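You operate a simulated robot arm through the tools that you are given. There is no shell and no other tool.

You run a simulated robot arm. Do the job below in one go: nothing can be reset, and whatever is moved stays where it is left.

JOB
Set the controls near the mat before the supply. At the end: the mode switch of the black box is set to set; the orange clip is set to shut; the pale clip is set to shut; the lever of the fixture is set to clamp; whatever was shut is shut again. Leave all else as you found it, and nothing knocked over. The pale clip goes clockwise seen from above, to its stop. The lever of the fixture goes anticlockwise seen from above, to its stop. The orange clip goes anticlockwise seen from above, to its stop.

Only the result counts: the job must be done as asked and must still hold three seconds after the hand-in. Knocking over, shifting, dropping, spilling or breaking anything else fails it.

ROBOT AND FRAMES
A 6-joint arm with a two-finger gripper, fixed in place. Base frame: the origin is on the floor under the middle of its stand, x ahead of it, y to its left, z up; the work surface is at about z = 0.784. Readings come in m, degrees, newtons and seconds.
It reaches about 1.572 m from its shoulder. Its first joint turns from -166.0 to 166.0 degrees. Payload 2.45 kg.
The TCP is the grasp point between the finger pads, 0.02 m short of the fingertips. In the tool frame z runs along the fingers and y along their closing line. The gripper opens to 0.14 m; its body begins 0.168 m behind the TCP.
Orientation is that of the tool frame in the base frame, as a unit quaternion [x, y, z, w]. With the fingers straight down and closing along the base's y, the tool's x points along the base's -x, its y along +y and its z along -z.

CONTROLS
- The arm moves only by the tool arm_command. Its argument "plan" is a list that holds one entry, the list of rows, each a list of 7 numbers: the shift along the tool's x, y, z in units of 20 mm (1.0 is 20 mm), then the turn, a rotation vector about the tool's x, y, z in units of 5 degrees (1.0 is 5 degrees), then the gripper command, from -1 (shut) to 1 (fully open), values between in proportion. In form: [[[x, y, z, wx, wy, wz, hand], ...]]. A call has 1 to 20 rows; each row shifts and turns the commanded pose from where the row before left it, along the tool's axes as they then stand. A call with a number of a shift or a turn outside -1 to 1 is refused whole. A row lasts 0.2 s, in which the tool goes at most 0.05 m and 8.6 degrees; a call with a longer step from one row to the next is refused whole, and so is a gripper value outside its range. Where a pose cannot be reached the arm comes as near as it can. A force on the tool above 40 N (or 10 N above the force at the start of the call, whichever is more), or a blocked arm, ends the call early, and 0.2 s more pass. Each finger travels about 0.045 m/s and halts on what it meets, pressing with about 41 N; the grip force reading is that of the motor and also rises with nothing between the fingers. The clock runs only during rows and for 0.2 s after the last one: add rows that do not move to give the fingers time. It gives the time, the measured TCP pose, the force on the tool (base axes), the opening and the grip force at its end, in the units of the frame above (readings bear some noise), with the torque about the TCP (base axes, N m) and any sound that the robot's microphone picked up.
- Cameras (640 x 400 px; columns grow to the right, rows downward): "scene" is fixed at [0.2195, -0.652, 1.3567]; the picture's right is [0.95, -0.31, 0.00], its down [-0.08, -0.23, -0.97] and it looks along [0.30, 0.92, -0.24] (base axes); focal length 364 px, centre (320, 200). "wrist" rides on the gripper at [0.078, 0.011, -0.209] in the tool frame; the picture's right is [-0.14, 0.99, 0.00], its down [-0.92, -0.13, -0.37] and it looks along [-0.37, -0.05, 0.93] (tool axes); focal length 280 px, centre (320, 200). There is no depth. A picture from a camera that has moved, and an enlarged one, comes with that camera's place and axes in the base frame and with its lens.
- capture(camera): a new picture of that camera. It takes no simulated time.
- enlarge(camera, box): a new picture of the part [left, top, right, bottom] of that camera's present view, enlarged. It takes no simulated time.
- sign_off(): hands the job in; it is judged then, once.

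Nothing tells you positions but the pictures and the camera data. Unless the task says otherwise, let go and move clear before handing in.

The tools are called after "Request:" as name(argument=value, ...) on one line, values as JSON. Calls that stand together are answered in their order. arm_command: Moves the arm, as the interface text tells. Its arguments: {"type":"object","properties":{"plan":{"type":"array"}},"required":["plan"]} The other tools are called the same way: capture (camera) takes a picture; enlarge (camera, box) takes an enlarged picture of a part of a camera's view; sign_off () hands the job in.

At the start:

```text
t: 0.0
position: [0.6906, 0.2968, 1.1411]
ee_rot: [0.0, 1.0, 0.001, 0.0]
wrist_force: [0.1, 0.7, 0.1]
torque: [-0.01, 0.02, 0.03]
opening: 0.1401
gripper_force: 0.0
```

scene: 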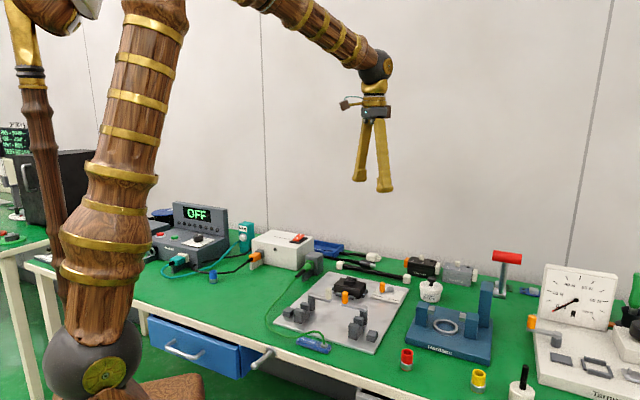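
wrist: 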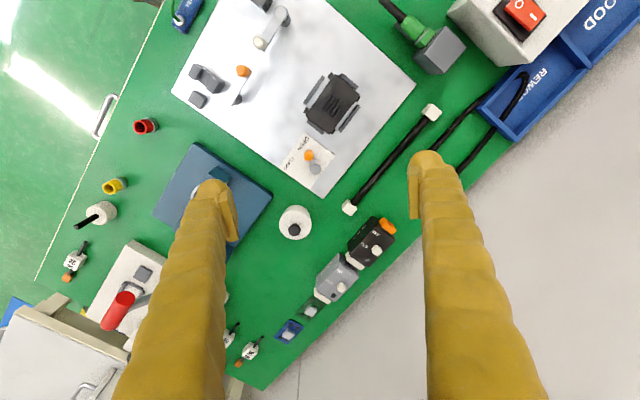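

I see a green bench with a supply reading OFF, a white box with a red rocker, a grey mat or plate with clips, two small boxes (black and grey), a blue fixture and a gauge. I'll enlarge the views to find the controls before moving.

Request:
enlarge(camera="scene", box=[260, 240, 420, 340])

Request:
enlarge(camera="scene", box=[390, 240, 550, 340])

Request:
enlarge(camera="scene", box=[500, 240, 640, 400])

Request:
enlarge(camera="scene", box=[140, 190, 330, 300])

Request:
enlarge(camera="wrist", box=[160, 0, 420, 200])

Request:
enlarge(camera="wrist", box=[220, 180, 420, 380])

Request:
enlarge(camera="wrist", box=[30, 100, 290, 380])

```text
4.00 times, centred on (340, 290) of scene
camera zoom: at [0.2195, -0.652, 1.3567], right [0.95, -0.31, 0.0], down [-0.08, -0.23, -0.97], along [0.3, 0.92, -0.24], focal length 1458 px, centre (240, -160)
```

zoom: 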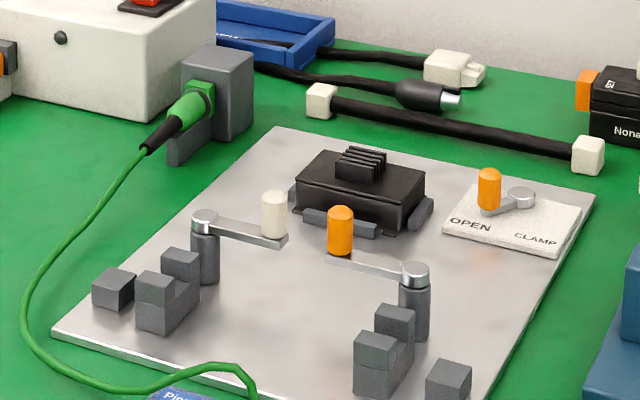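

```text
4.00 times, centred on (470, 290) of scene
camera zoom: at [0.2195, -0.652, 1.3567], right [0.95, -0.31, 0.0], down [-0.08, -0.23, -0.97], along [0.3, 0.92, -0.24], focal length 1458 px, centre (-280, -160)
```

zoom: 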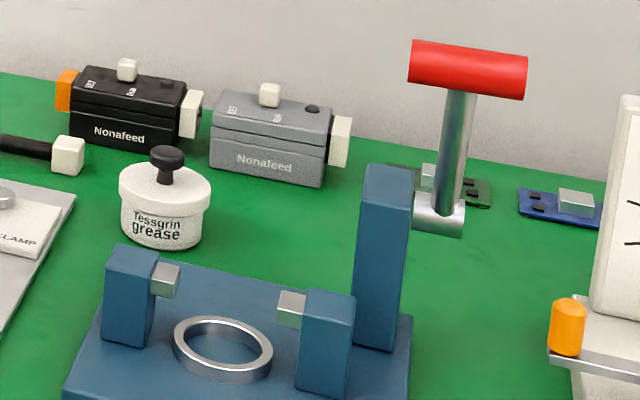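

```text
2.50 times, centred on (570, 320) of scene
camera zoom: at [0.2195, -0.652, 1.3567], right [0.95, -0.31, 0.0], down [-0.08, -0.23, -0.97], along [0.3, 0.92, -0.24], focal length 911 px, centre (-305, -100)
```

zoom: 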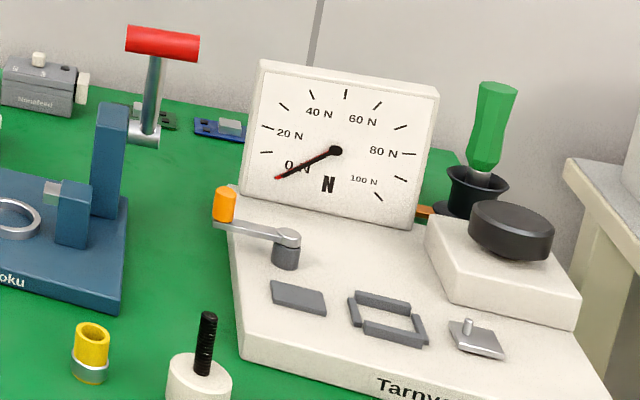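

```text
3.37 times, centred on (235, 245) of scene
camera zoom: at [0.2195, -0.652, 1.3567], right [0.95, -0.31, 0.0], down [-0.08, -0.23, -0.97], along [0.3, 0.92, -0.24], focal length 1228 px, centre (606, 48)
```

zoom: 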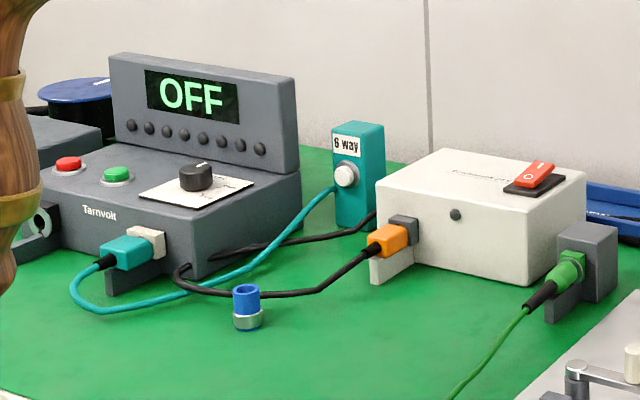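

```text
2.00 times, centred on (290, 100) of wrist
camera zoom: at [0.6128, 0.3073, 1.3507], right [0.14, 0.99, 0.0], down [0.92, -0.13, 0.37], along [0.37, -0.05, -0.93], focal length 561 px, centre (380, 400)
```

zoom: 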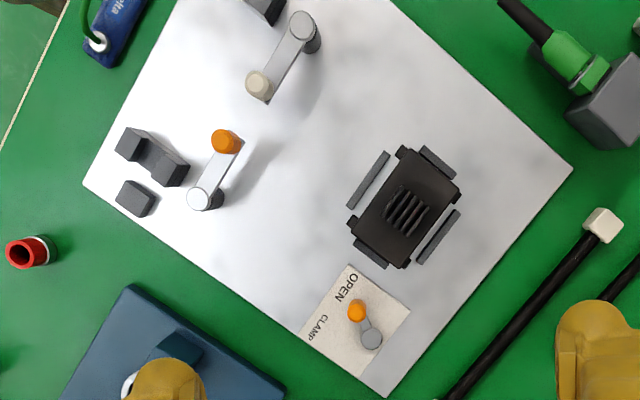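

```text
2.00 times, centred on (320, 280) of wrist
camera zoom: at [0.6128, 0.3073, 1.3507], right [0.14, 0.99, 0.0], down [0.92, -0.13, 0.37], along [0.37, -0.05, -0.93], focal length 561 px, centre (320, 40)
```

zoom: 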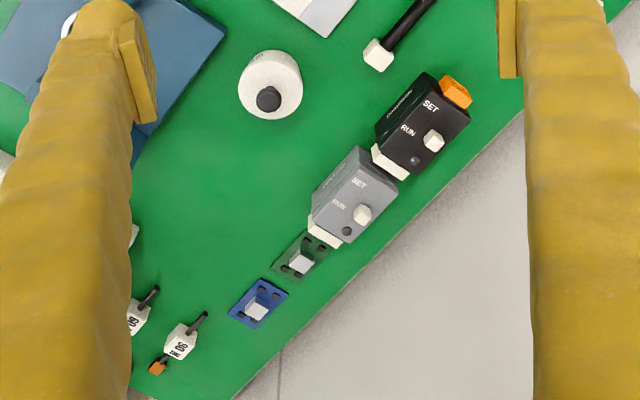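

```text
1.43 times, centred on (160, 240) of wrist
camera zoom: at [0.6128, 0.3073, 1.3507], right [0.14, 0.99, 0.0], down [0.92, -0.13, 0.37], along [0.37, -0.05, -0.93], focal length 401 px, centre (549, 143)
```

zoom: 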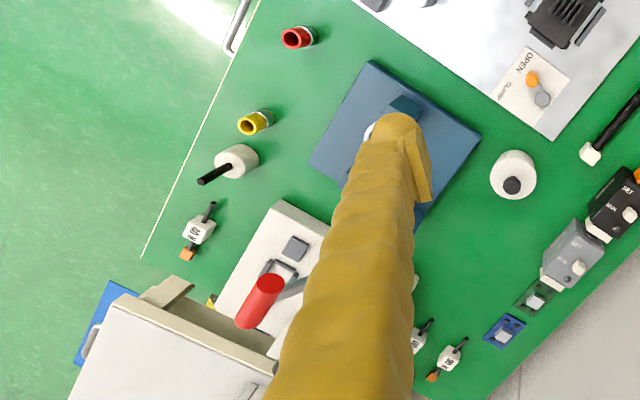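

The plate carries two swing clips (a pale knob and an orange knob) and an OPEN/CLAMP lever. The black Nonafeed box, near (0.94, 0.38), has a SET/RUN switch. I'll bring the wrist camera closer to the black box, staying high.

Request:
arm_command(plan=[[[-1, 0.3, 0, 0, 0, 0, 1], [-1, 0.3, 0, 0, 0, 0, 1], [-1, 0.3, 0, 0, 0, 0, 1], [-1, 0.3, 0, 0, 0, 0, 1], [-1, 0.3, 0.5, 0, 0, 0, 1], [-1, 0.3, 0.5, 0, 0, 0, 1], [-1, 0.3, 0.5, 0, 0, 0, 1], [-1, 0.3, 0.5, 0, 0, 0, 1], [0, 0, 0, 0, 0, 0, 1]]])

```text
t: 2.0
position: [0.8508, 0.3435, 1.1005]
ee_rot: [0.0, 1.0, 0.0, 0.0]
wrist_force: [-0.7, 0.3, 0.6]
torque: [0.01, 0.01, -0.02]
opening: 0.1401
gripper_force: 0.1
```

The arm is now above the area between the plate and the black box. I'll take close views of the box, the lever and the fixture.

Request:
capture(camera="wrist")

Request:
enlarge(camera="wrist", box=[300, 150, 440, 240])

Request:
capture(camera="scene")

```text
taken
camera wrist: at [0.7736, 0.3567, 1.3103], right [0.14, 0.99, 0.0], down [0.92, -0.13, 0.37], along [0.37, -0.05, -0.93], focal length 280 px, centre (320, 200)
```

wrist: 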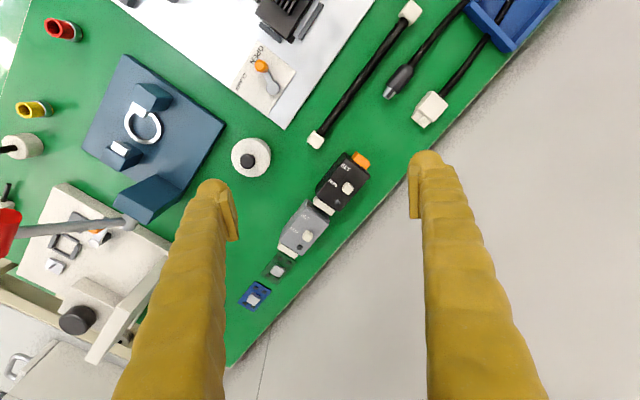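

```text
4.44 times, centred on (370, 195) of wrist
camera zoom: at [0.7736, 0.3567, 1.3103], right [0.14, 0.99, 0.0], down [0.92, -0.13, 0.37], along [0.37, -0.05, -0.93], focal length 1246 px, centre (98, 222)
```

zoom: 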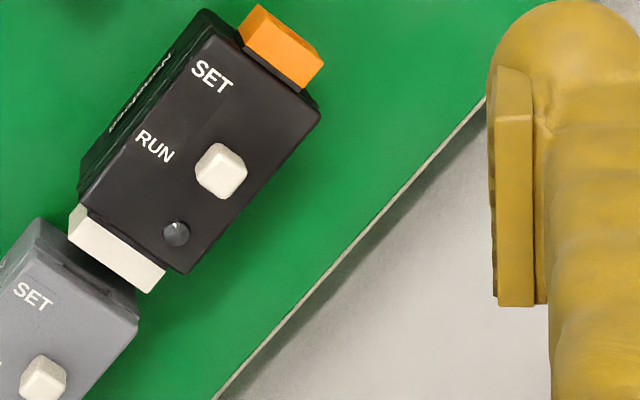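

```text
taken
```

scene: 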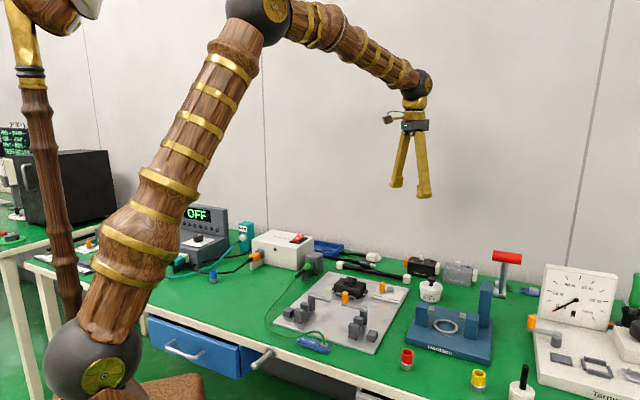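

The black box's white slider sits near the RUN label, with SET towards the orange end. I'll get a much closer view, with the tool turned 45° so it lines up with the bench.

Request:
arm_command(plan=[[[-0.61, 0.2, 0.88, 0, 0, 0, 1], [-0.61, 0.2, 0.88, 0, 0, 0, 1], [-0.61, 0.2, 0.88, 0, 0, 0, 1], [-0.61, 0.2, 0.88, 0, 0, 0, 1], [0, 0, 0, 0, 0, -1, 1], [0, 0, 0, 0, 0, -1, 1], [0, 0, 0, 0, 0, -1, 1], [0, 0, 0, 0, 0, -1, 1], [0, 0, 0, 0, 0, -1, 1], [0, 0, 0, 0, 0, -1, 1], [0, 0, 0, 0, 0, -1, 1], [0, 0, 0, 0, 0, -1, 1], [0, 0, 0, 0, 0, -1, 1], [0, 0, 0, 0, 0, 0, 1]]])

Request:
capture(camera="wrist")

Request:
enlarge(camera="wrist", box=[260, 120, 400, 210])

Request:
capture(camera="scene")

```text
t: 5.0
position: [0.9008, 0.3611, 1.0318]
ee_rot: [-0.383, 0.924, 0.0, 0.0]
wrist_force: [-0.7, -0.8, -0.5]
torque: [-0.02, 0.01, 0.02]
opening: 0.1402
gripper_force: 0.1
```

```text
taken
camera wrist: at [0.8374, 0.3134, 1.2403], right [-0.6, 0.8, 0.0], down [0.74, 0.56, 0.37], along [0.29, 0.22, -0.93], focal length 280 px, centre (320, 200)
```

wrist: 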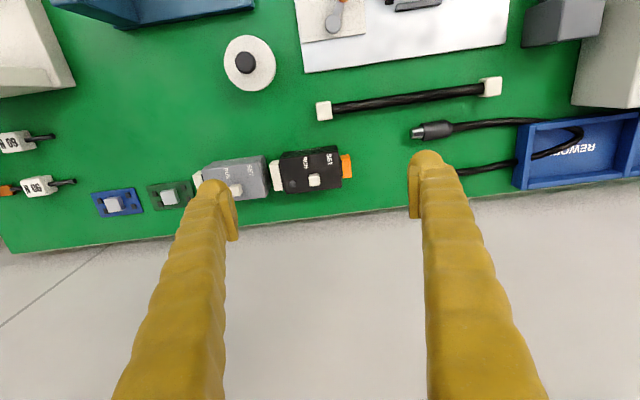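

```text
4.44 times, centred on (330, 165) of wrist
camera zoom: at [0.8374, 0.3134, 1.2403], right [-0.6, 0.8, 0.0], down [0.74, 0.56, 0.37], along [0.29, 0.22, -0.93], focal length 1246 px, centre (276, 356)
```

zoom: 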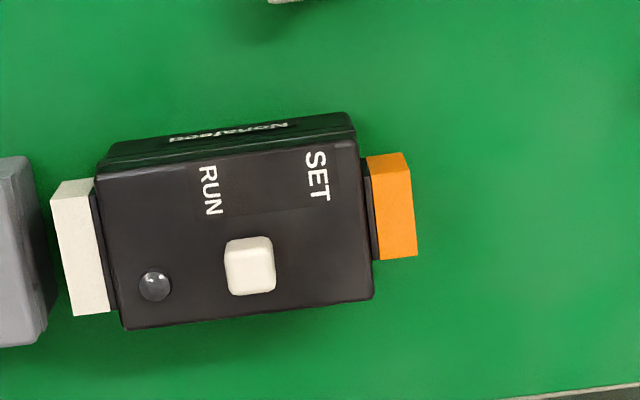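

```text
taken
```

scene: 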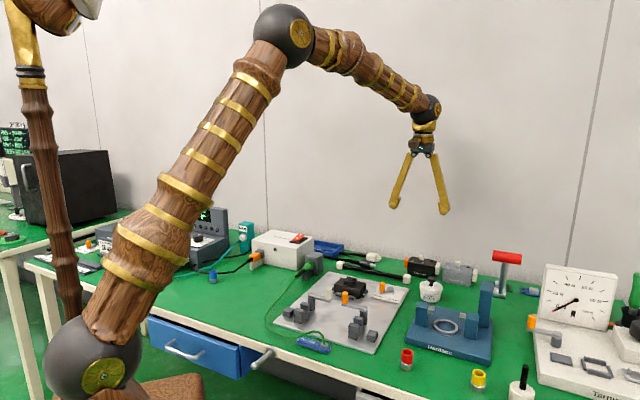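

The slider is on the RUN side, about 4 mm from the box centre, with its top near z 0.85. The box lines up with the tool at 45°. I'll move above the slider, narrow the fingers and stop high to check alignment.

Request:
arm_command(plan=[[[-0.67, -0.22, 0, 0, 0, 0, 0], [-0.67, -0.22, 0, 0, 0, 0, -0.43], [-0.67, -0.23, 0, 0, 0, 0, -0.43], [0, 0, 1, 0, 0, 0, -0.43], [0, 0, 1, 0, 0, 0, -0.43], [0, 0, 1, 0, 0, 0, -0.43], [0, 0, 1, 0, 0, 0, -0.43], [0, 0, 1, 0, 0, 0, -0.43], [0, 0, 1, 0, 0, 0, -0.43], [0, 0, 0, 0, 0, 0, -0.43]]])

Request:
capture(camera="wrist")

Request:
enlarge(camera="wrist", box=[250, 120, 390, 210])

Request:
enlarge(camera="scene", box=[370, 200, 500, 300])

```text
t: 7.2
position: [0.9361, 0.3797, 0.9126]
ee_rot: [-0.383, 0.924, -0.001, 0.0]
wrist_force: [0.1, 0.0, -0.1]
torque: [0.02, -0.01, -0.03]
opening: 0.0398
gripper_force: 0.0
```

```text
taken
camera wrist: at [0.8743, 0.3316, 1.1206], right [-0.6, 0.8, 0.0], down [0.74, 0.56, 0.37], along [0.29, 0.22, -0.93], focal length 280 px, centre (320, 200)
```

wrist: 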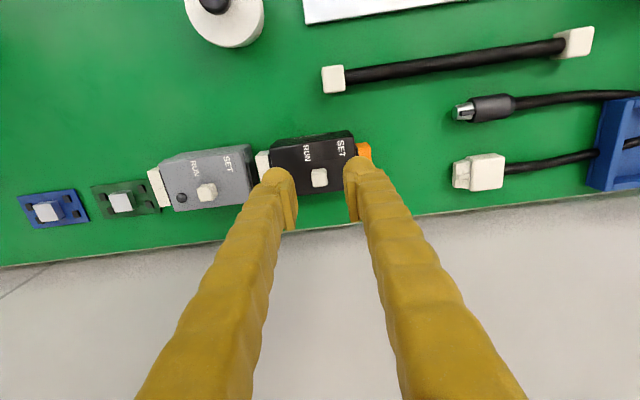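

```text
4.44 times, centred on (320, 165) of wrist
camera zoom: at [0.8743, 0.3316, 1.1206], right [-0.6, 0.8, 0.0], down [0.74, 0.56, 0.37], along [0.29, 0.22, -0.93], focal length 1246 px, centre (320, 356)
```

zoom: 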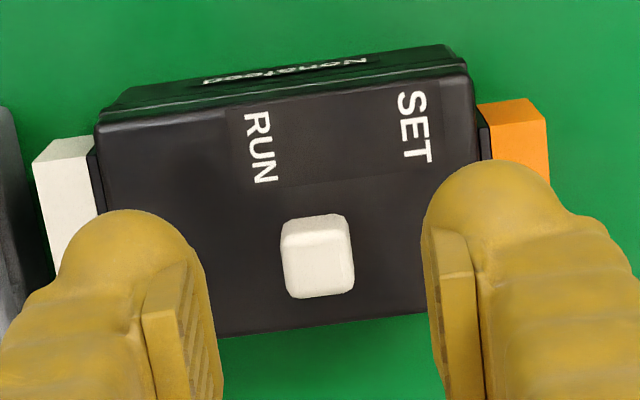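

```text
4.00 times, centred on (435, 250) of scene
camera zoom: at [0.2195, -0.652, 1.3567], right [0.95, -0.31, 0.0], down [-0.08, -0.23, -0.97], along [0.3, 0.92, -0.24], focal length 1458 px, centre (-140, 0)
```

zoom: 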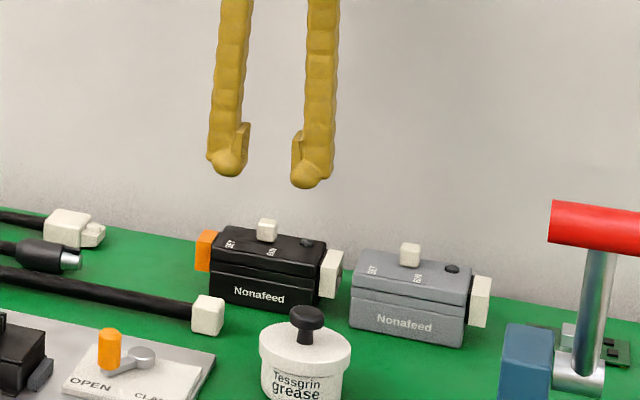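

The slider lies between the fingers, about 7 mm towards the wall and 3 mm to the RUN side. The box top comes out at z ≈ 0.835. I'll correct sideways and lower until the tips are a few millimetres above the box.

Request:
arm_command(plan=[[[-0.3, -0.15, 0, 0, 0, 0, -0.43], [0, 0, 0.7, 0, 0, 0, -0.43], [0, 0, 0.7, 0, 0, 0, -0.43], [0, 0, 0.6, 0, 0, 0, -0.43], [0, 0, 0.5, 0, 0, 0, -0.43], [0, 0, 0, 0, 0, 0, -0.43]]])

Request:
enlarge(camera="wrist", box=[250, 120, 390, 210])

Request:
enlarge(camera="scene", box=[390, 230, 470, 290])

```text
t: 8.6
position: [0.9446, 0.3802, 0.8618]
ee_rot: [-0.383, 0.924, 0.001, 0.001]
wrist_force: [-0.1, -0.1, -0.3]
torque: [0.02, -0.04, -0.01]
opening: 0.04
gripper_force: 0.1
```

```text
4.44 times, centred on (320, 165) of wrist
camera zoom: at [0.8818, 0.333, 1.0704], right [-0.6, 0.8, 0.0], down [0.74, 0.56, 0.37], along [0.29, 0.22, -0.93], focal length 1246 px, centre (320, 356)
```

zoom: 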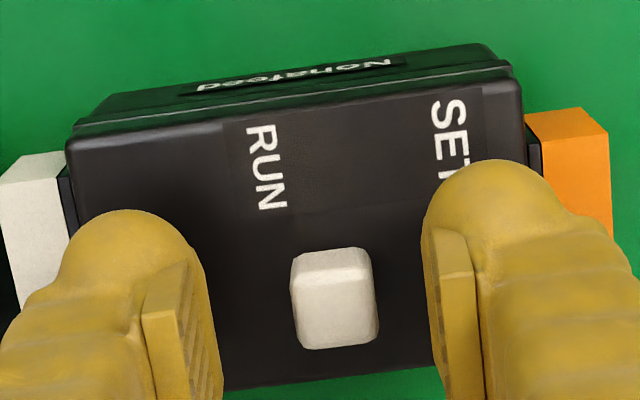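

```text
6.67 times, centred on (430, 260) of scene
camera zoom: at [0.2195, -0.652, 1.3567], right [0.95, -0.31, 0.0], down [-0.08, -0.23, -0.97], along [0.3, 0.92, -0.24], focal length 2430 px, centre (-413, -200)
```

zoom: 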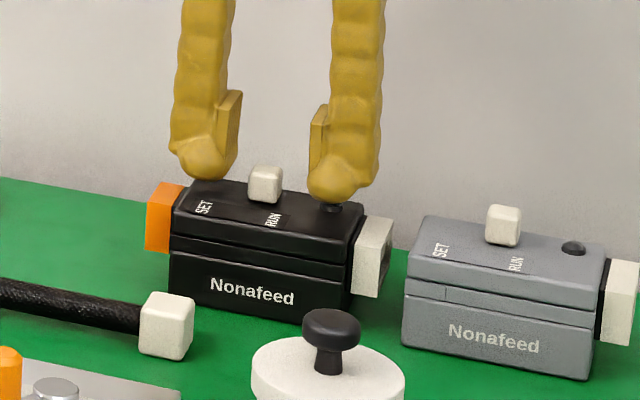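

The fingers straddle the slider with no contact, and there is a black pushbutton under the RUN-side finger to stay off. I'll move towards SET until the finger meets the slider.

Request:
arm_command(plan=[[[0, 0.25, 0, 0, 0, 0, -0.43], [0, 0.25, 0, 0, 0, 0, -0.43], [0, 0.25, 0, 0, 0, 0, -0.43], [0, 0.15, 0, 0, 0, 0, -0.43], [0, 0.15, 0, 0, 0, 0, -0.43]]])

Request:
enlarge(camera="wrist", box=[250, 120, 390, 210])

Request:
enlarge(camera="scene", box=[390, 230, 470, 290])

```text
t: 9.8
position: [0.9292, 0.3959, 0.8618]
ee_rot: [-0.382, 0.924, 0.001, -0.001]
wrist_force: [-0.4, -0.9, -0.8]
torque: [-0.01, 0.02, 0.01]
opening: 0.04
gripper_force: 0.0
```

```text
4.44 times, centred on (320, 165) of wrist
camera zoom: at [0.8672, 0.3488, 1.0699], right [-0.6, 0.8, 0.0], down [0.74, 0.56, 0.37], along [0.29, 0.22, -0.93], focal length 1246 px, centre (320, 356)
```

zoom: 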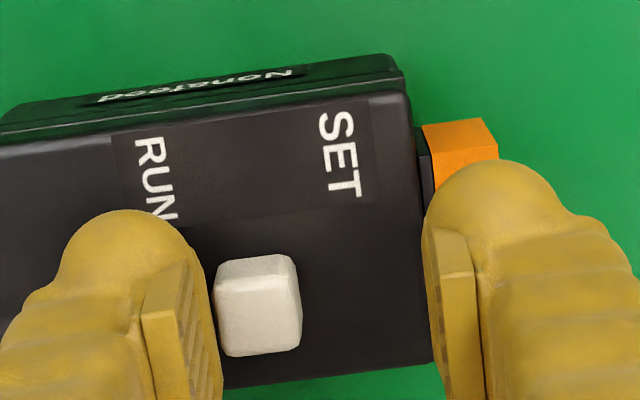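

```text
6.67 times, centred on (430, 260) of scene
camera zoom: at [0.2195, -0.652, 1.3567], right [0.95, -0.31, 0.0], down [-0.08, -0.23, -0.97], along [0.3, 0.92, -0.24], focal length 2430 px, centre (-413, -200)
```

zoom: 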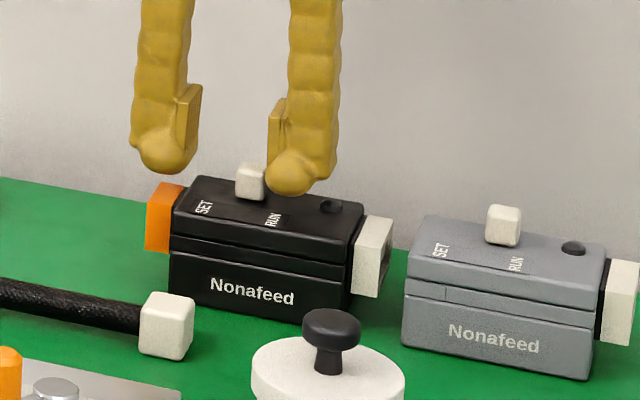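

The slider is moving towards SET with little force, about 7 mm so far. I'll keep pushing in small steps.

Request:
arm_command(plan=[[[0, 0.1, 0, 0, 0, 0, -0.43], [0, 0.1, 0, 0, 0, 0, -0.43], [0, 0.05, 0, 0, 0, 0, -0.43]]])

Request:
enlarge(camera="wrist", box=[250, 120, 390, 210])

Request:
enlarge(camera="scene", box=[390, 230, 470, 290])

```text
t: 10.6
position: [0.9259, 0.4015, 0.8621]
ee_rot: [-0.382, 0.924, 0.0, 0.001]
wrist_force: [-0.7, -0.1, -0.4]
torque: [0.0, 0.01, -0.02]
opening: 0.0401
gripper_force: 0.0
```

```text
4.44 times, centred on (320, 165) of wrist
camera zoom: at [0.8633, 0.353, 1.0707], right [-0.6, 0.8, 0.0], down [0.74, 0.56, 0.37], along [0.29, 0.22, -0.93], focal length 1246 px, centre (320, 356)
```

zoom: 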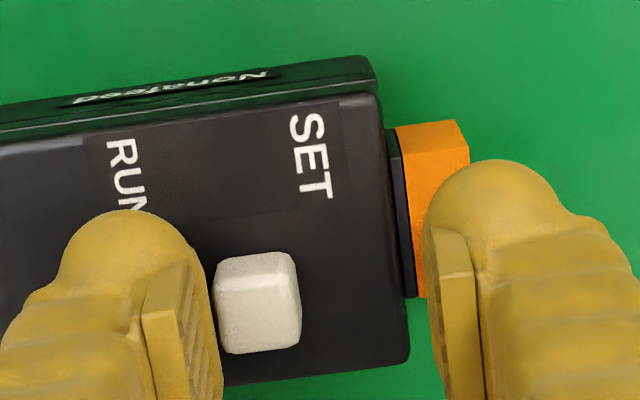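

```text
6.67 times, centred on (430, 260) of scene
camera zoom: at [0.2195, -0.652, 1.3567], right [0.95, -0.31, 0.0], down [-0.08, -0.23, -0.97], along [0.3, 0.92, -0.24], focal length 2430 px, centre (-413, -200)
```

zoom: 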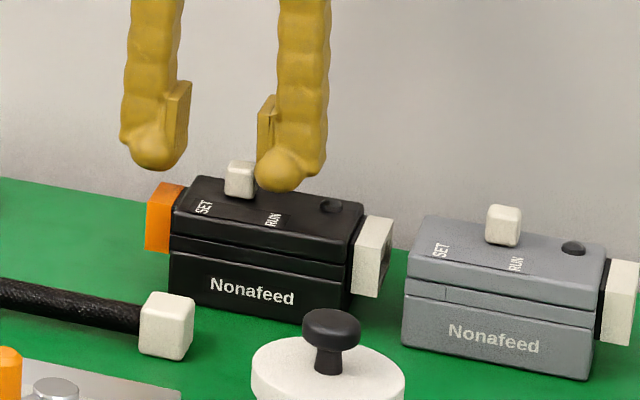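

The slider keeps moving and the box stays put. I'll push a little more until it meets resistance.

Request:
arm_command(plan=[[[0, 0.1, 0, 0, 0, 0, -0.43], [0, 0.1, 0, 0, 0, 0, -0.43]]])

Request:
enlarge(camera="wrist", box=[250, 120, 390, 210])

Request:
enlarge(camera="scene", box=[390, 230, 470, 290])

```text
t: 11.2
position: [0.9214, 0.4025, 0.8609]
ee_rot: [-0.383, 0.924, 0.0, 0.001]
wrist_force: [0.8, -0.3, -0.3]
torque: [-0.03, 0.01, -0.03]
opening: 0.0401
gripper_force: 0.2
```

```text
4.44 times, centred on (320, 165) of wrist
camera zoom: at [0.8599, 0.3554, 1.0698], right [-0.6, 0.8, 0.0], down [0.74, 0.56, 0.37], along [0.29, 0.22, -0.93], focal length 1246 px, centre (320, 356)
```

zoom: 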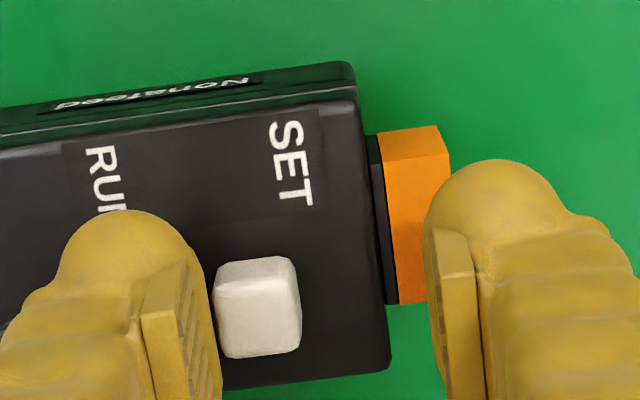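

```text
6.67 times, centred on (430, 260) of scene
camera zoom: at [0.2195, -0.652, 1.3567], right [0.95, -0.31, 0.0], down [-0.08, -0.23, -0.97], along [0.3, 0.92, -0.24], focal length 2430 px, centre (-413, -200)
```

zoom: 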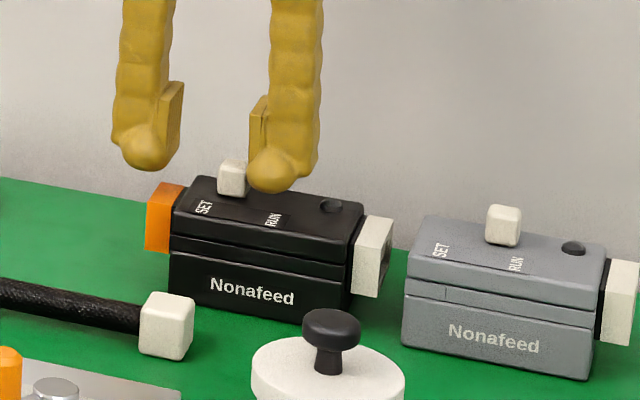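

The slider is close to its mirror position beside SET and still offers no clear stop. I'll push 3 mm more.

Request:
arm_command(plan=[[[0, 0.1, 0, 0, 0, 0, -0.43], [0, 0.05, 0, 0, 0, 0, -0.43]]])

Request:
enlarge(camera="wrist", box=[250, 120, 390, 210])

Request:
enlarge(camera="scene", box=[390, 230, 470, 290])

```text
t: 11.8
position: [0.9196, 0.4053, 0.8619]
ee_rot: [-0.383, 0.924, 0.001, 0.001]
wrist_force: [0.7, -0.5, 0.9]
torque: [0.0, -0.02, -0.02]
opening: 0.0407
gripper_force: 0.8
```

```text
4.44 times, centred on (320, 165) of wrist
camera zoom: at [0.857, 0.3575, 1.0709], right [-0.6, 0.8, 0.0], down [0.74, 0.56, 0.37], along [0.29, 0.22, -0.93], focal length 1246 px, centre (320, 356)
```

zoom: 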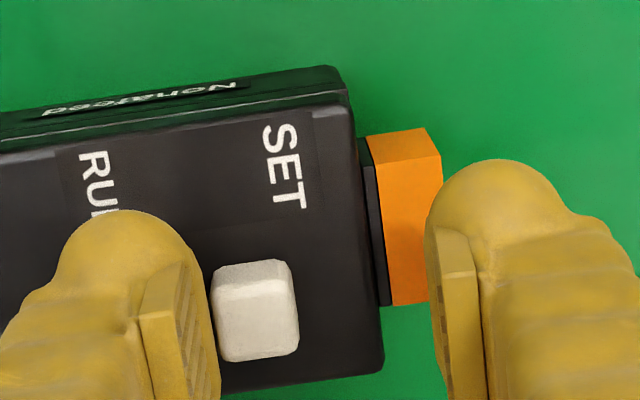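

```text
6.67 times, centred on (430, 260) of scene
camera zoom: at [0.2195, -0.652, 1.3567], right [0.95, -0.31, 0.0], down [-0.08, -0.23, -0.97], along [0.3, 0.92, -0.24], focal length 2430 px, centre (-413, -200)
```

zoom: 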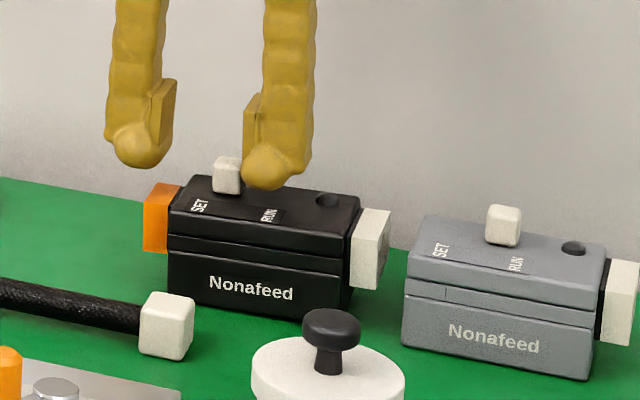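

The slider has reached its stop beside SET; the last step nudged the box by only about 1–2 mm. I'll back the finger off and rise clear.

Request:
arm_command(plan=[[[0, -0.3, 0, 0, 0, 0, -0.43], [0, 0, -0.5, 0, 0, 0, -0.43], [0, 0, -1, 0, 0, 0, -0.43], [0, 0, -1, 0, 0, 0, -0.43], [0, 0, -1, 0, 0, 0, -0.43], [0, 0, -1, 0, 0, 0, -0.43], [0, 0, -1, 0, 0, 0, -0.43], [0, 0, 0, 0, 0, 0, -0.43]]])

Request:
enlarge(camera="wrist", box=[220, 90, 400, 210])

Request:
enlarge(camera="scene", box=[390, 230, 470, 290])

Request:
enlarge(camera="scene", box=[260, 260, 420, 360])

```text
t: 13.6
position: [0.9256, 0.4003, 0.9725]
ee_rot: [-0.383, 0.924, -0.001, 0.0]
wrist_force: [-0.4, -0.5, -0.3]
torque: [0.0, 0.01, -0.02]
opening: 0.0397
gripper_force: 0.0
```

```text
3.33 times, centred on (310, 150) of wrist
camera zoom: at [0.8632, 0.3534, 1.1808], right [-0.6, 0.8, 0.0], down [0.74, 0.56, 0.37], along [0.29, 0.22, -0.93], focal length 935 px, centre (353, 367)
```

zoom: 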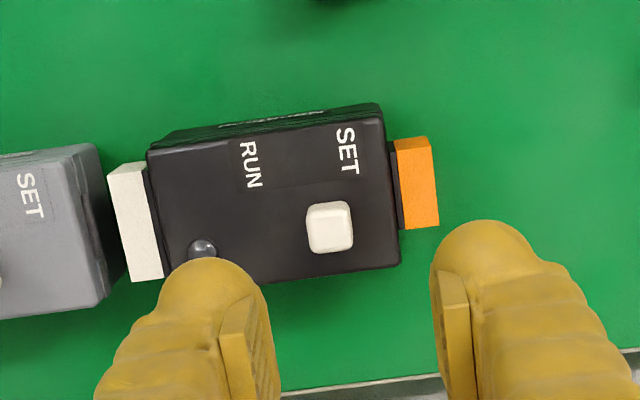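

```text
6.67 times, centred on (430, 260) of scene
camera zoom: at [0.2195, -0.652, 1.3567], right [0.95, -0.31, 0.0], down [-0.08, -0.23, -0.97], along [0.3, 0.92, -0.24], focal length 2430 px, centre (-413, -200)
```

zoom: 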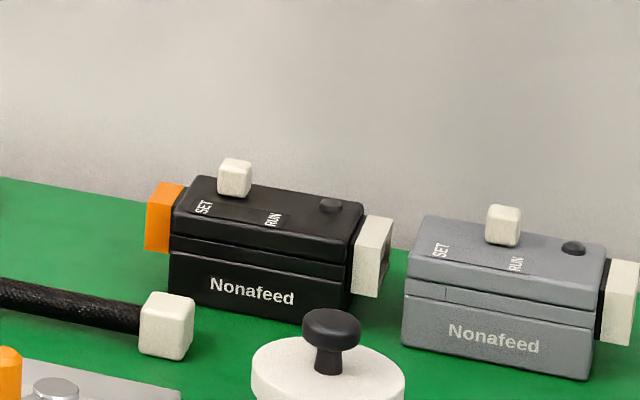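

```text
4.00 times, centred on (340, 310) of scene
camera zoom: at [0.2195, -0.652, 1.3567], right [0.95, -0.31, 0.0], down [-0.08, -0.23, -0.97], along [0.3, 0.92, -0.24], focal length 1458 px, centre (240, -240)
```

zoom: 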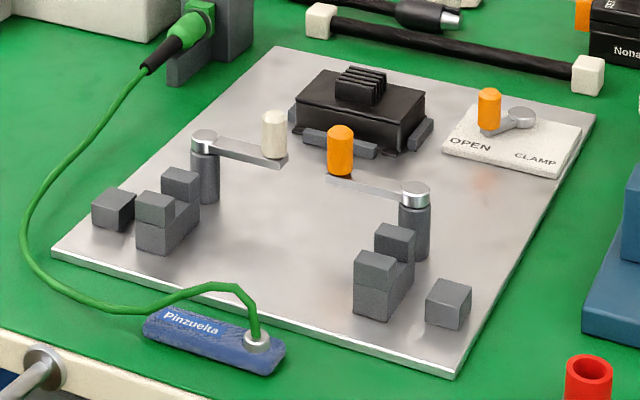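

The slider is now in its SET position and the box sits where it was. Next come the clips and the lever, so I'll rise and travel over the plate for close views.

Request:
arm_command(plan=[[[0, 0, -1, 0, 0, 0, -0.43], [0.5, 0.2, -1, 0, 0, 0, -0.43], [0.9, 0.35, -1, 0, 0, 0, -0.43], [0.96, 0.35, -1, 0, 0, 0, -0.43], [0.96, 0.35, 0, 0, 0, 0, -0.43], [0.96, 0.35, 0, 0, 0, 0, -0.43], [0.96, 0.35, 0, 0, 0, 0, -0.43], [0.96, 0.35, 0, 0, 0, 0, -0.43], [0.96, 0.35, 0, 0, 0, 0, -0.43], [0.96, 0.35, 0, 0, 0, 0, -0.43], [0.96, 0.35, 0, 0, 0, 0, -0.43], [0.96, 0.35, 0, 0, 0, 0, -0.43], [0.96, 0.35, 0, 0, 0, 0, -0.43], [0.96, 0.35, 0, 0, 0, 0, -0.43], [0.96, 0.35, 0, 0, 0, 0, -0.43], [0.96, 0.35, 0, 0, 0, 0, -0.43], [0.96, 0.35, 0, 0, 0, 0, -0.43], [0.96, 0.35, 0, 0, 0, 0, -0.43], [0.96, 0.35, 0, 0, 0, 0, -0.43], [0, 0, 0, 0, 0, 0, -0.43]]])

Request:
capture(camera="wrist")

Request:
enlarge(camera="wrist", box=[200, 0, 440, 150])

Request:
capture(camera="scene")

```text
t: 17.8
position: [0.6008, 0.2496, 1.0508]
ee_rot: [-0.384, 0.924, 0.0, 0.001]
wrist_force: [-0.1, -0.8, 0.1]
torque: [-0.01, -0.01, 0.03]
opening: 0.0403
gripper_force: 0.1
```

```text
taken
camera wrist: at [0.5386, 0.2029, 1.2596], right [-0.6, 0.8, 0.0], down [0.74, 0.56, 0.37], along [0.29, 0.22, -0.93], focal length 280 px, centre (320, 200)
```

wrist: 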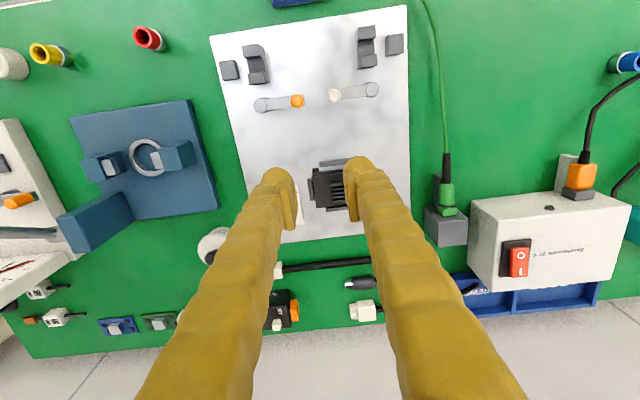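

```text
2.67 times, centred on (320, 75) of wrist
camera zoom: at [0.5386, 0.2029, 1.2596], right [-0.6, 0.8, 0.0], down [0.74, 0.56, 0.37], along [0.29, 0.22, -0.93], focal length 748 px, centre (320, 533)
```

zoom: 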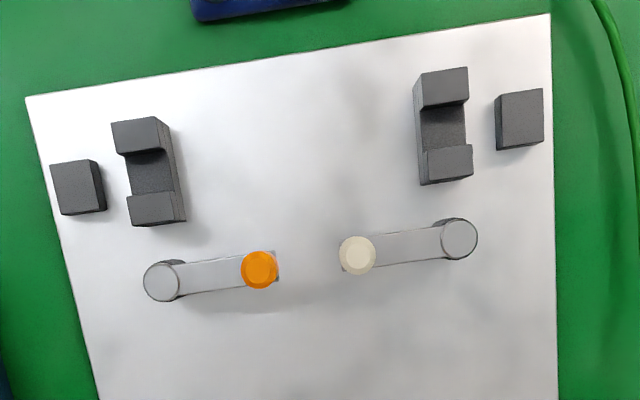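

```text
taken
```

scene: 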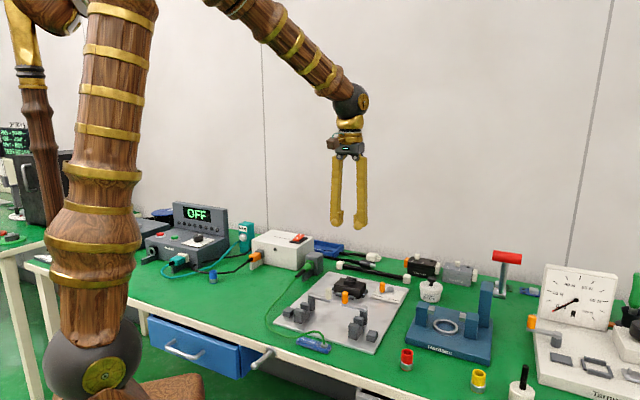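

The top view shows both clips well: the orange pivot is near (0.609, 0.151) with its knob at (0.568, 0.189), and the pale pivot is near (0.498, 0.264) with its knob at (0.535, 0.225). I'll turn the tool 90° clockwise so the fingers straddle the orange knob along its path.

Request:
arm_command(plan=[[[0, 0, 0, 0, 0, 1, -0.43], [0, 0, 0, 0, 0, 1, -0.43], [0, 0, 0, 0, 0, 1, -0.43], [0, 0, 0, 0, 0, 1, -0.43], [0, 0, 0, 0, 0, 1, -0.43], [0, 0, 0, 0, 0, 1, -0.43], [0, 0, 0, 0, 0, 1, -0.43], [0, 0, 0, 0, 0, 1, -0.43], [0, 0, 0, 0, 0, 1, -0.43], [0, 0, 0, 0, 0, 1, -0.43], [0, 0, 0, 0, 0, 1, -0.43], [0, 0, 0, 0, 0, 1, -0.43], [0, 0, 0, 0, 0, 1, -0.43], [0, 0, 0, 0, 0, 1, -0.43], [0, 0, 0, 0, 0, 1, -0.43], [0, 0, 0, 0, 0, 1, -0.43], [0, 0, 0, 0, 0, 1, -0.43], [0, 0, 0, 0, 0, 1, -0.43], [0, 0, 0, 0, 0, 0, -0.43]]])

Request:
capture(camera="wrist")

```text
t: 21.8
position: [0.6021, 0.2509, 1.0526]
ee_rot: [0.383, 0.924, 0.0, 0.0]
wrist_force: [0.4, -0.9, 0.3]
torque: [-0.01, -0.04, 0.02]
opening: 0.04
gripper_force: 0.1
```

```text
taken
camera wrist: at [0.554, 0.3145, 1.2605], right [0.8, 0.6, 0.0], down [0.56, -0.74, 0.37], along [0.22, -0.29, -0.93], focal length 280 px, centre (320, 200)
```

wrist: 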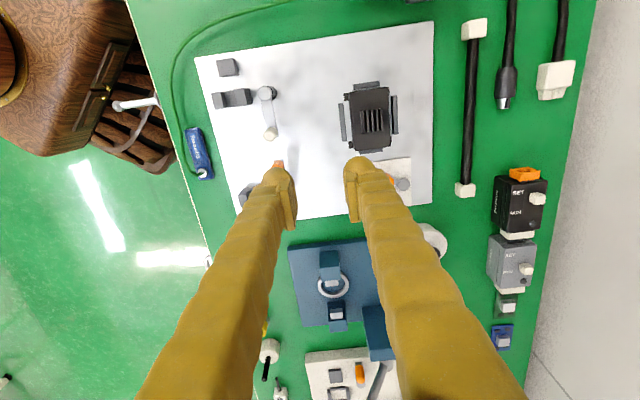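

The camera now looks along the bench with the closing line towards the wall. I'll move above the orange knob and come down to a safe check height.

Request:
arm_command(plan=[[[-0.25, -0.82, 0, 0, 0, 0, -0.43], [-0.25, -0.82, 0, 0, 0, 0, -0.43], [-0.25, -0.82, 0, 0, 0, 0, -0.43], [-0.25, -0.82, 0, 0, 0, 0, -0.43], [0, 0, 1, 0, 0, 0, -0.43], [0, 0, 1, 0, 0, 0, -0.43], [0, 0, 1, 0, 0, 0, -0.43], [0, 0, 1, 0, 0, 0, -0.43], [0, 0, 1, 0, 0, 0, -0.43], [0, 0, 1, 0, 0, 0, -0.43], [0, 0, 0, 0, 0, 0, -0.43]]])

Request:
capture(camera="wrist")

Request:
enlarge(camera="wrist", box=[220, 90, 420, 220])

Request:
enlarge(camera="scene", box=[260, 240, 420, 340])

```text
t: 24.2
position: [0.5674, 0.1913, 0.9341]
ee_rot: [0.382, 0.924, 0.0, 0.0]
wrist_force: [-0.1, -0.6, -1.2]
torque: [0.02, -0.03, 0.02]
opening: 0.0399
gripper_force: 0.0
```

```text
taken
camera wrist: at [0.5199, 0.2547, 1.1417], right [0.8, 0.6, 0.0], down [0.56, -0.74, 0.37], along [0.22, -0.29, -0.93], focal length 280 px, centre (320, 200)
```

wrist: 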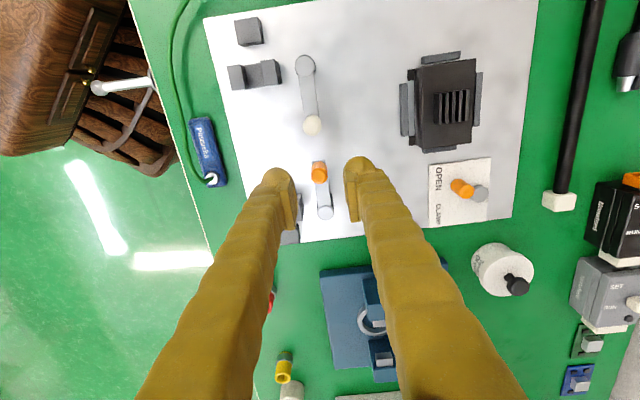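

```text
3.08 times, centred on (320, 155) of wrist
camera zoom: at [0.5199, 0.2547, 1.1417], right [0.8, 0.6, 0.0], down [0.56, -0.74, 0.37], along [0.22, -0.29, -0.93], focal length 863 px, centre (320, 338)
```

zoom: 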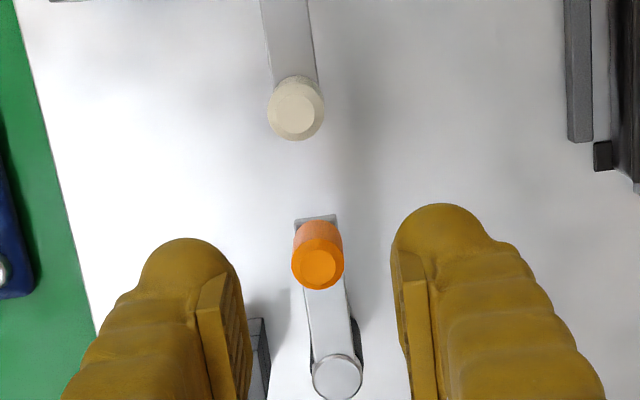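

```text
4.00 times, centred on (340, 290) of scene
camera zoom: at [0.2195, -0.652, 1.3567], right [0.95, -0.31, 0.0], down [-0.08, -0.23, -0.97], along [0.3, 0.92, -0.24], focal length 1458 px, centre (240, -160)
```

zoom: 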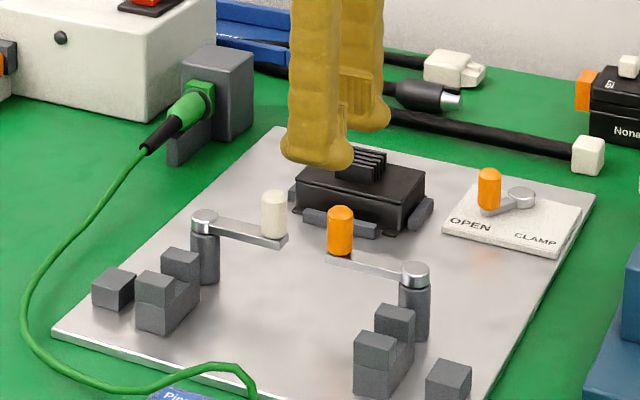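

The orange knob is between the fingers, about 5 mm towards its pivot from the tool axis. I'll correct for that and lower so the pads straddle the knob with the tips just above the arm level.

Request:
arm_command(plan=[[[-0.25, -0.08, 0, 0, 0, 0, -0.5], [0, 0, 0.8, 0, 0, 0, -0.5], [0, 0, 0.8, 0, 0, 0, -0.5], [0, 0, 0.8, 0, 0, 0, -0.5], [0, 0, 0.8, 0, 0, 0, -0.5], [0, 0, 0.7, 0, 0, 0, -0.5], [0, 0, 0, 0, 0, 0, -0.5]]])

Request:
enlarge(camera="wrist", box=[220, 90, 420, 220])

Request:
enlarge(camera="scene", box=[260, 240, 420, 340])

```text
t: 25.8
position: [0.571, 0.1838, 0.8536]
ee_rot: [0.383, 0.924, 0.001, 0.001]
wrist_force: [0.7, -0.1, 0.0]
torque: [0.02, 0.02, 0.01]
opening: 0.0351
gripper_force: 0.0
```

```text
3.08 times, centred on (320, 155) of wrist
camera zoom: at [0.5237, 0.2469, 1.0617], right [0.8, 0.6, 0.0], down [0.56, -0.74, 0.37], along [0.22, -0.29, -0.93], focal length 863 px, centre (320, 338)
```

zoom: 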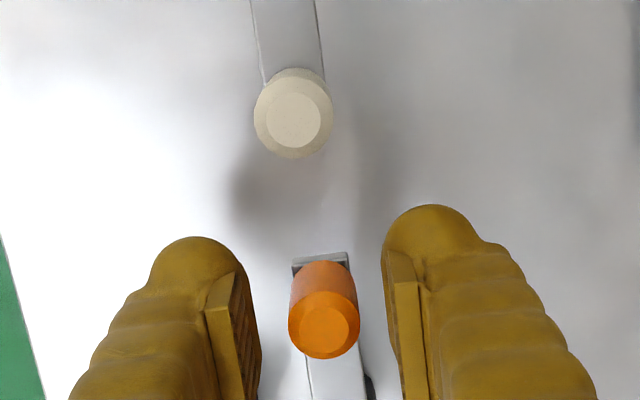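

```text
4.00 times, centred on (340, 290) of scene
camera zoom: at [0.2195, -0.652, 1.3567], right [0.95, -0.31, 0.0], down [-0.08, -0.23, -0.97], along [0.3, 0.92, -0.24], focal length 1458 px, centre (240, -160)
```

zoom: 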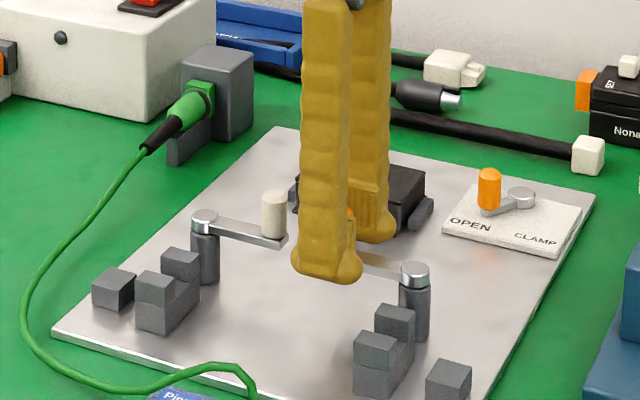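

The orange knob is centred between the pads. I'll narrow the gap and swing it anticlockwise in an arc about its pivot, the first 30° as a check.

Request:
arm_command(plan=[[[0, 0, 0, 0, 0, 0, -0.64], [0, -0.241, 0, 0, 0, -1, -0.64], [0, -0.241, 0, 0, 0, -1, -0.64], [0, -0.241, 0, 0, 0, -1, -0.64], [0, -0.241, 0, 0, 0, -1, -0.64], [0, -0.241, 0, 0, 0, -1, -0.64], [0, -0.241, 0, 0, 0, -1, -0.64], [0, 0, 0, 0, 0, 0, -0.64]]])

Request:
enlarge(camera="wrist", box=[200, 50, 440, 220])

Request:
enlarge(camera="scene", box=[260, 240, 420, 340])

```text
t: 27.6
position: [0.5548, 0.1623, 0.8535]
ee_rot: [0.13, 0.991, -0.001, 0.0]
wrist_force: [0.6, -0.1, 0.3]
torque: [0.02, 0.01, -0.02]
opening: 0.0254
gripper_force: 0.5
```

```text
2.35 times, centred on (320, 135) of wrist
camera zoom: at [0.4841, 0.1924, 1.062], right [0.39, 0.92, 0.0], down [0.86, -0.36, 0.37], along [0.34, -0.14, -0.93], focal length 660 px, centre (320, 353)
```

zoom: 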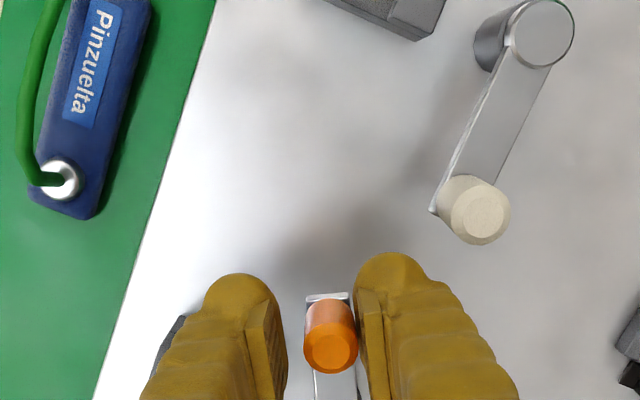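

```text
4.00 times, centred on (340, 290) of scene
camera zoom: at [0.2195, -0.652, 1.3567], right [0.95, -0.31, 0.0], down [-0.08, -0.23, -0.97], along [0.3, 0.92, -0.24], focal length 1458 px, centre (240, -160)
```

zoom: 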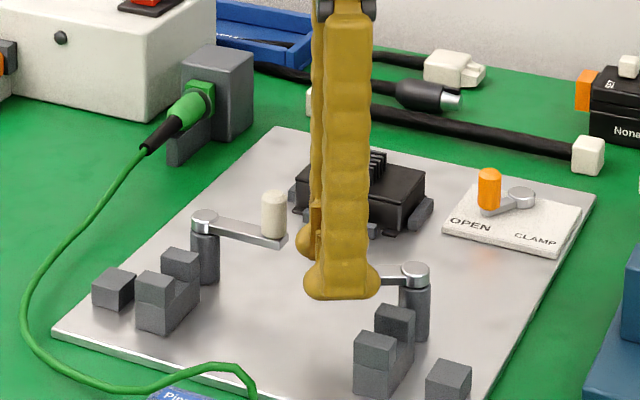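

The orange clip is following the fingers freely. I'll continue the arc another 30°.

Request:
arm_command(plan=[[[0, -0.241, 0, 0, 0, -1, -0.64], [0, -0.241, 0, 0, 0, -1, -0.64], [0, -0.241, 0, 0, 0, -1, -0.64], [0, -0.241, 0, 0, 0, -1, -0.64], [0, -0.241, 0, 0, 0, -1, -0.64], [0, -0.241, 0, 0, 0, -1, -0.64], [0, 0, 0, 0, 0, 0, -0.64]]])

Request:
enlarge(camera="wrist", box=[200, 50, 440, 220])

Request:
enlarge(camera="scene", box=[260, 240, 420, 340])

```text
t: 29.2
position: [0.5541, 0.1313, 0.8522]
ee_rot: [-0.131, 0.991, 0.0, 0.001]
wrist_force: [-0.1, 0.1, -0.2]
torque: [0.03, -0.03, -0.04]
opening: 0.0252
gripper_force: 0.0
```

```text
2.35 times, centred on (320, 135) of wrist
camera zoom: at [0.4774, 0.1219, 1.0615], right [-0.12, 0.99, 0.0], down [0.92, 0.12, 0.37], along [0.37, 0.05, -0.93], focal length 660 px, centre (320, 353)
```

zoom: 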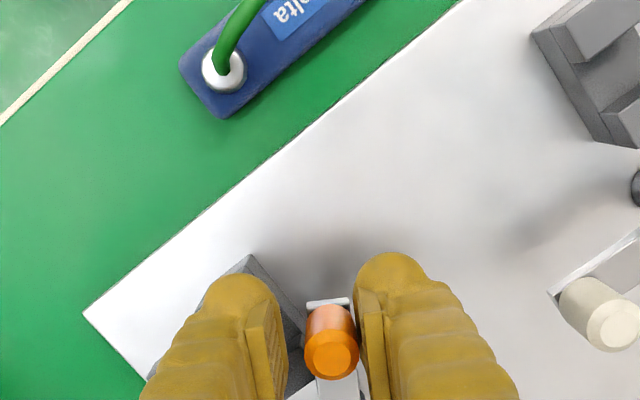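

```text
4.00 times, centred on (340, 290) of scene
camera zoom: at [0.2195, -0.652, 1.3567], right [0.95, -0.31, 0.0], down [-0.08, -0.23, -0.97], along [0.3, 0.92, -0.24], focal length 1458 px, centre (240, -160)
```

zoom: 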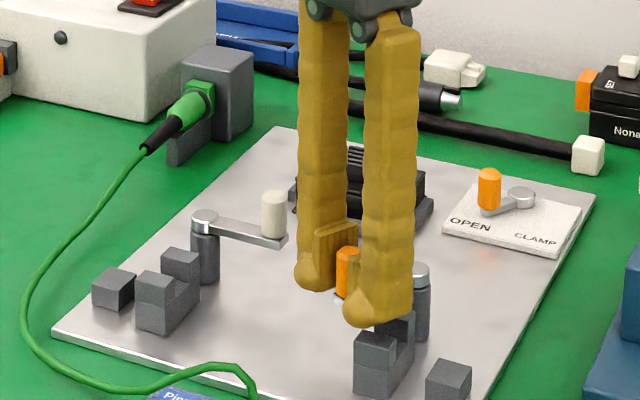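

At about 60° there is no contact force, but the tips are close to the saddle blocks. I'll raise 4 mm and go on in smaller portions.

Request:
arm_command(plan=[[[0, 0, -0.2, 0, 0, 0, -0.64], [0, -0.241, 0, 0, 0, -1, -0.64], [0, -0.241, 0, 0, 0, -1, -0.64], [0, -0.241, 0, 0, 0, -1, -0.64], [0, -0.241, 0, 0, 0, -1, -0.64], [0, 0, 0, 0, 0, 0, -0.64]]])

Request:
enlarge(camera="wrist", box=[200, 50, 440, 220])

Request:
enlarge(camera="scene", box=[260, 240, 420, 340])

```text
t: 30.6
position: [0.5613, 0.1154, 0.8567]
ee_rot: [-0.302, 0.953, 0.0, 0.001]
wrist_force: [-0.3, 0.0, 0.6]
torque: [0.0, -0.02, -0.01]
opening: 0.0255
gripper_force: 0.1
```

```text
2.35 times, centred on (320, 135) of wrist
camera zoom: at [0.4922, 0.0793, 1.0656], right [-0.46, 0.89, 0.0], down [0.83, 0.42, 0.37], along [0.33, 0.17, -0.93], focal length 660 px, centre (320, 353)
```

zoom: 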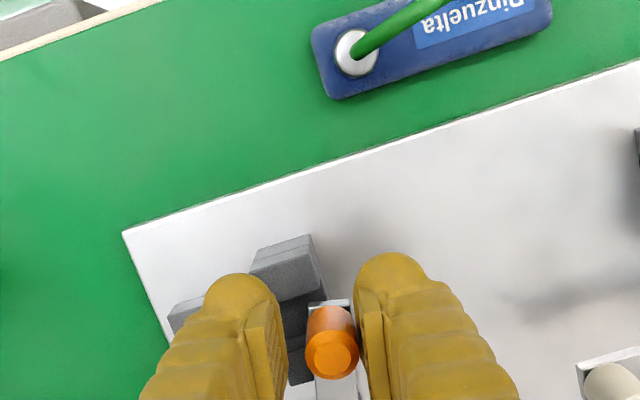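

```text
4.00 times, centred on (340, 290) of scene
camera zoom: at [0.2195, -0.652, 1.3567], right [0.95, -0.31, 0.0], down [-0.08, -0.23, -0.97], along [0.3, 0.92, -0.24], focal length 1458 px, centre (240, -160)
```

zoom: 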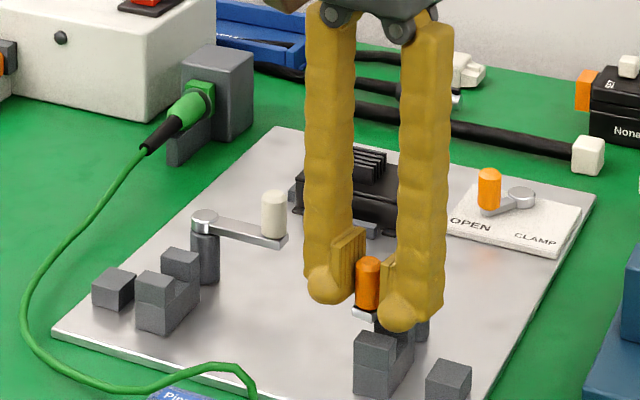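

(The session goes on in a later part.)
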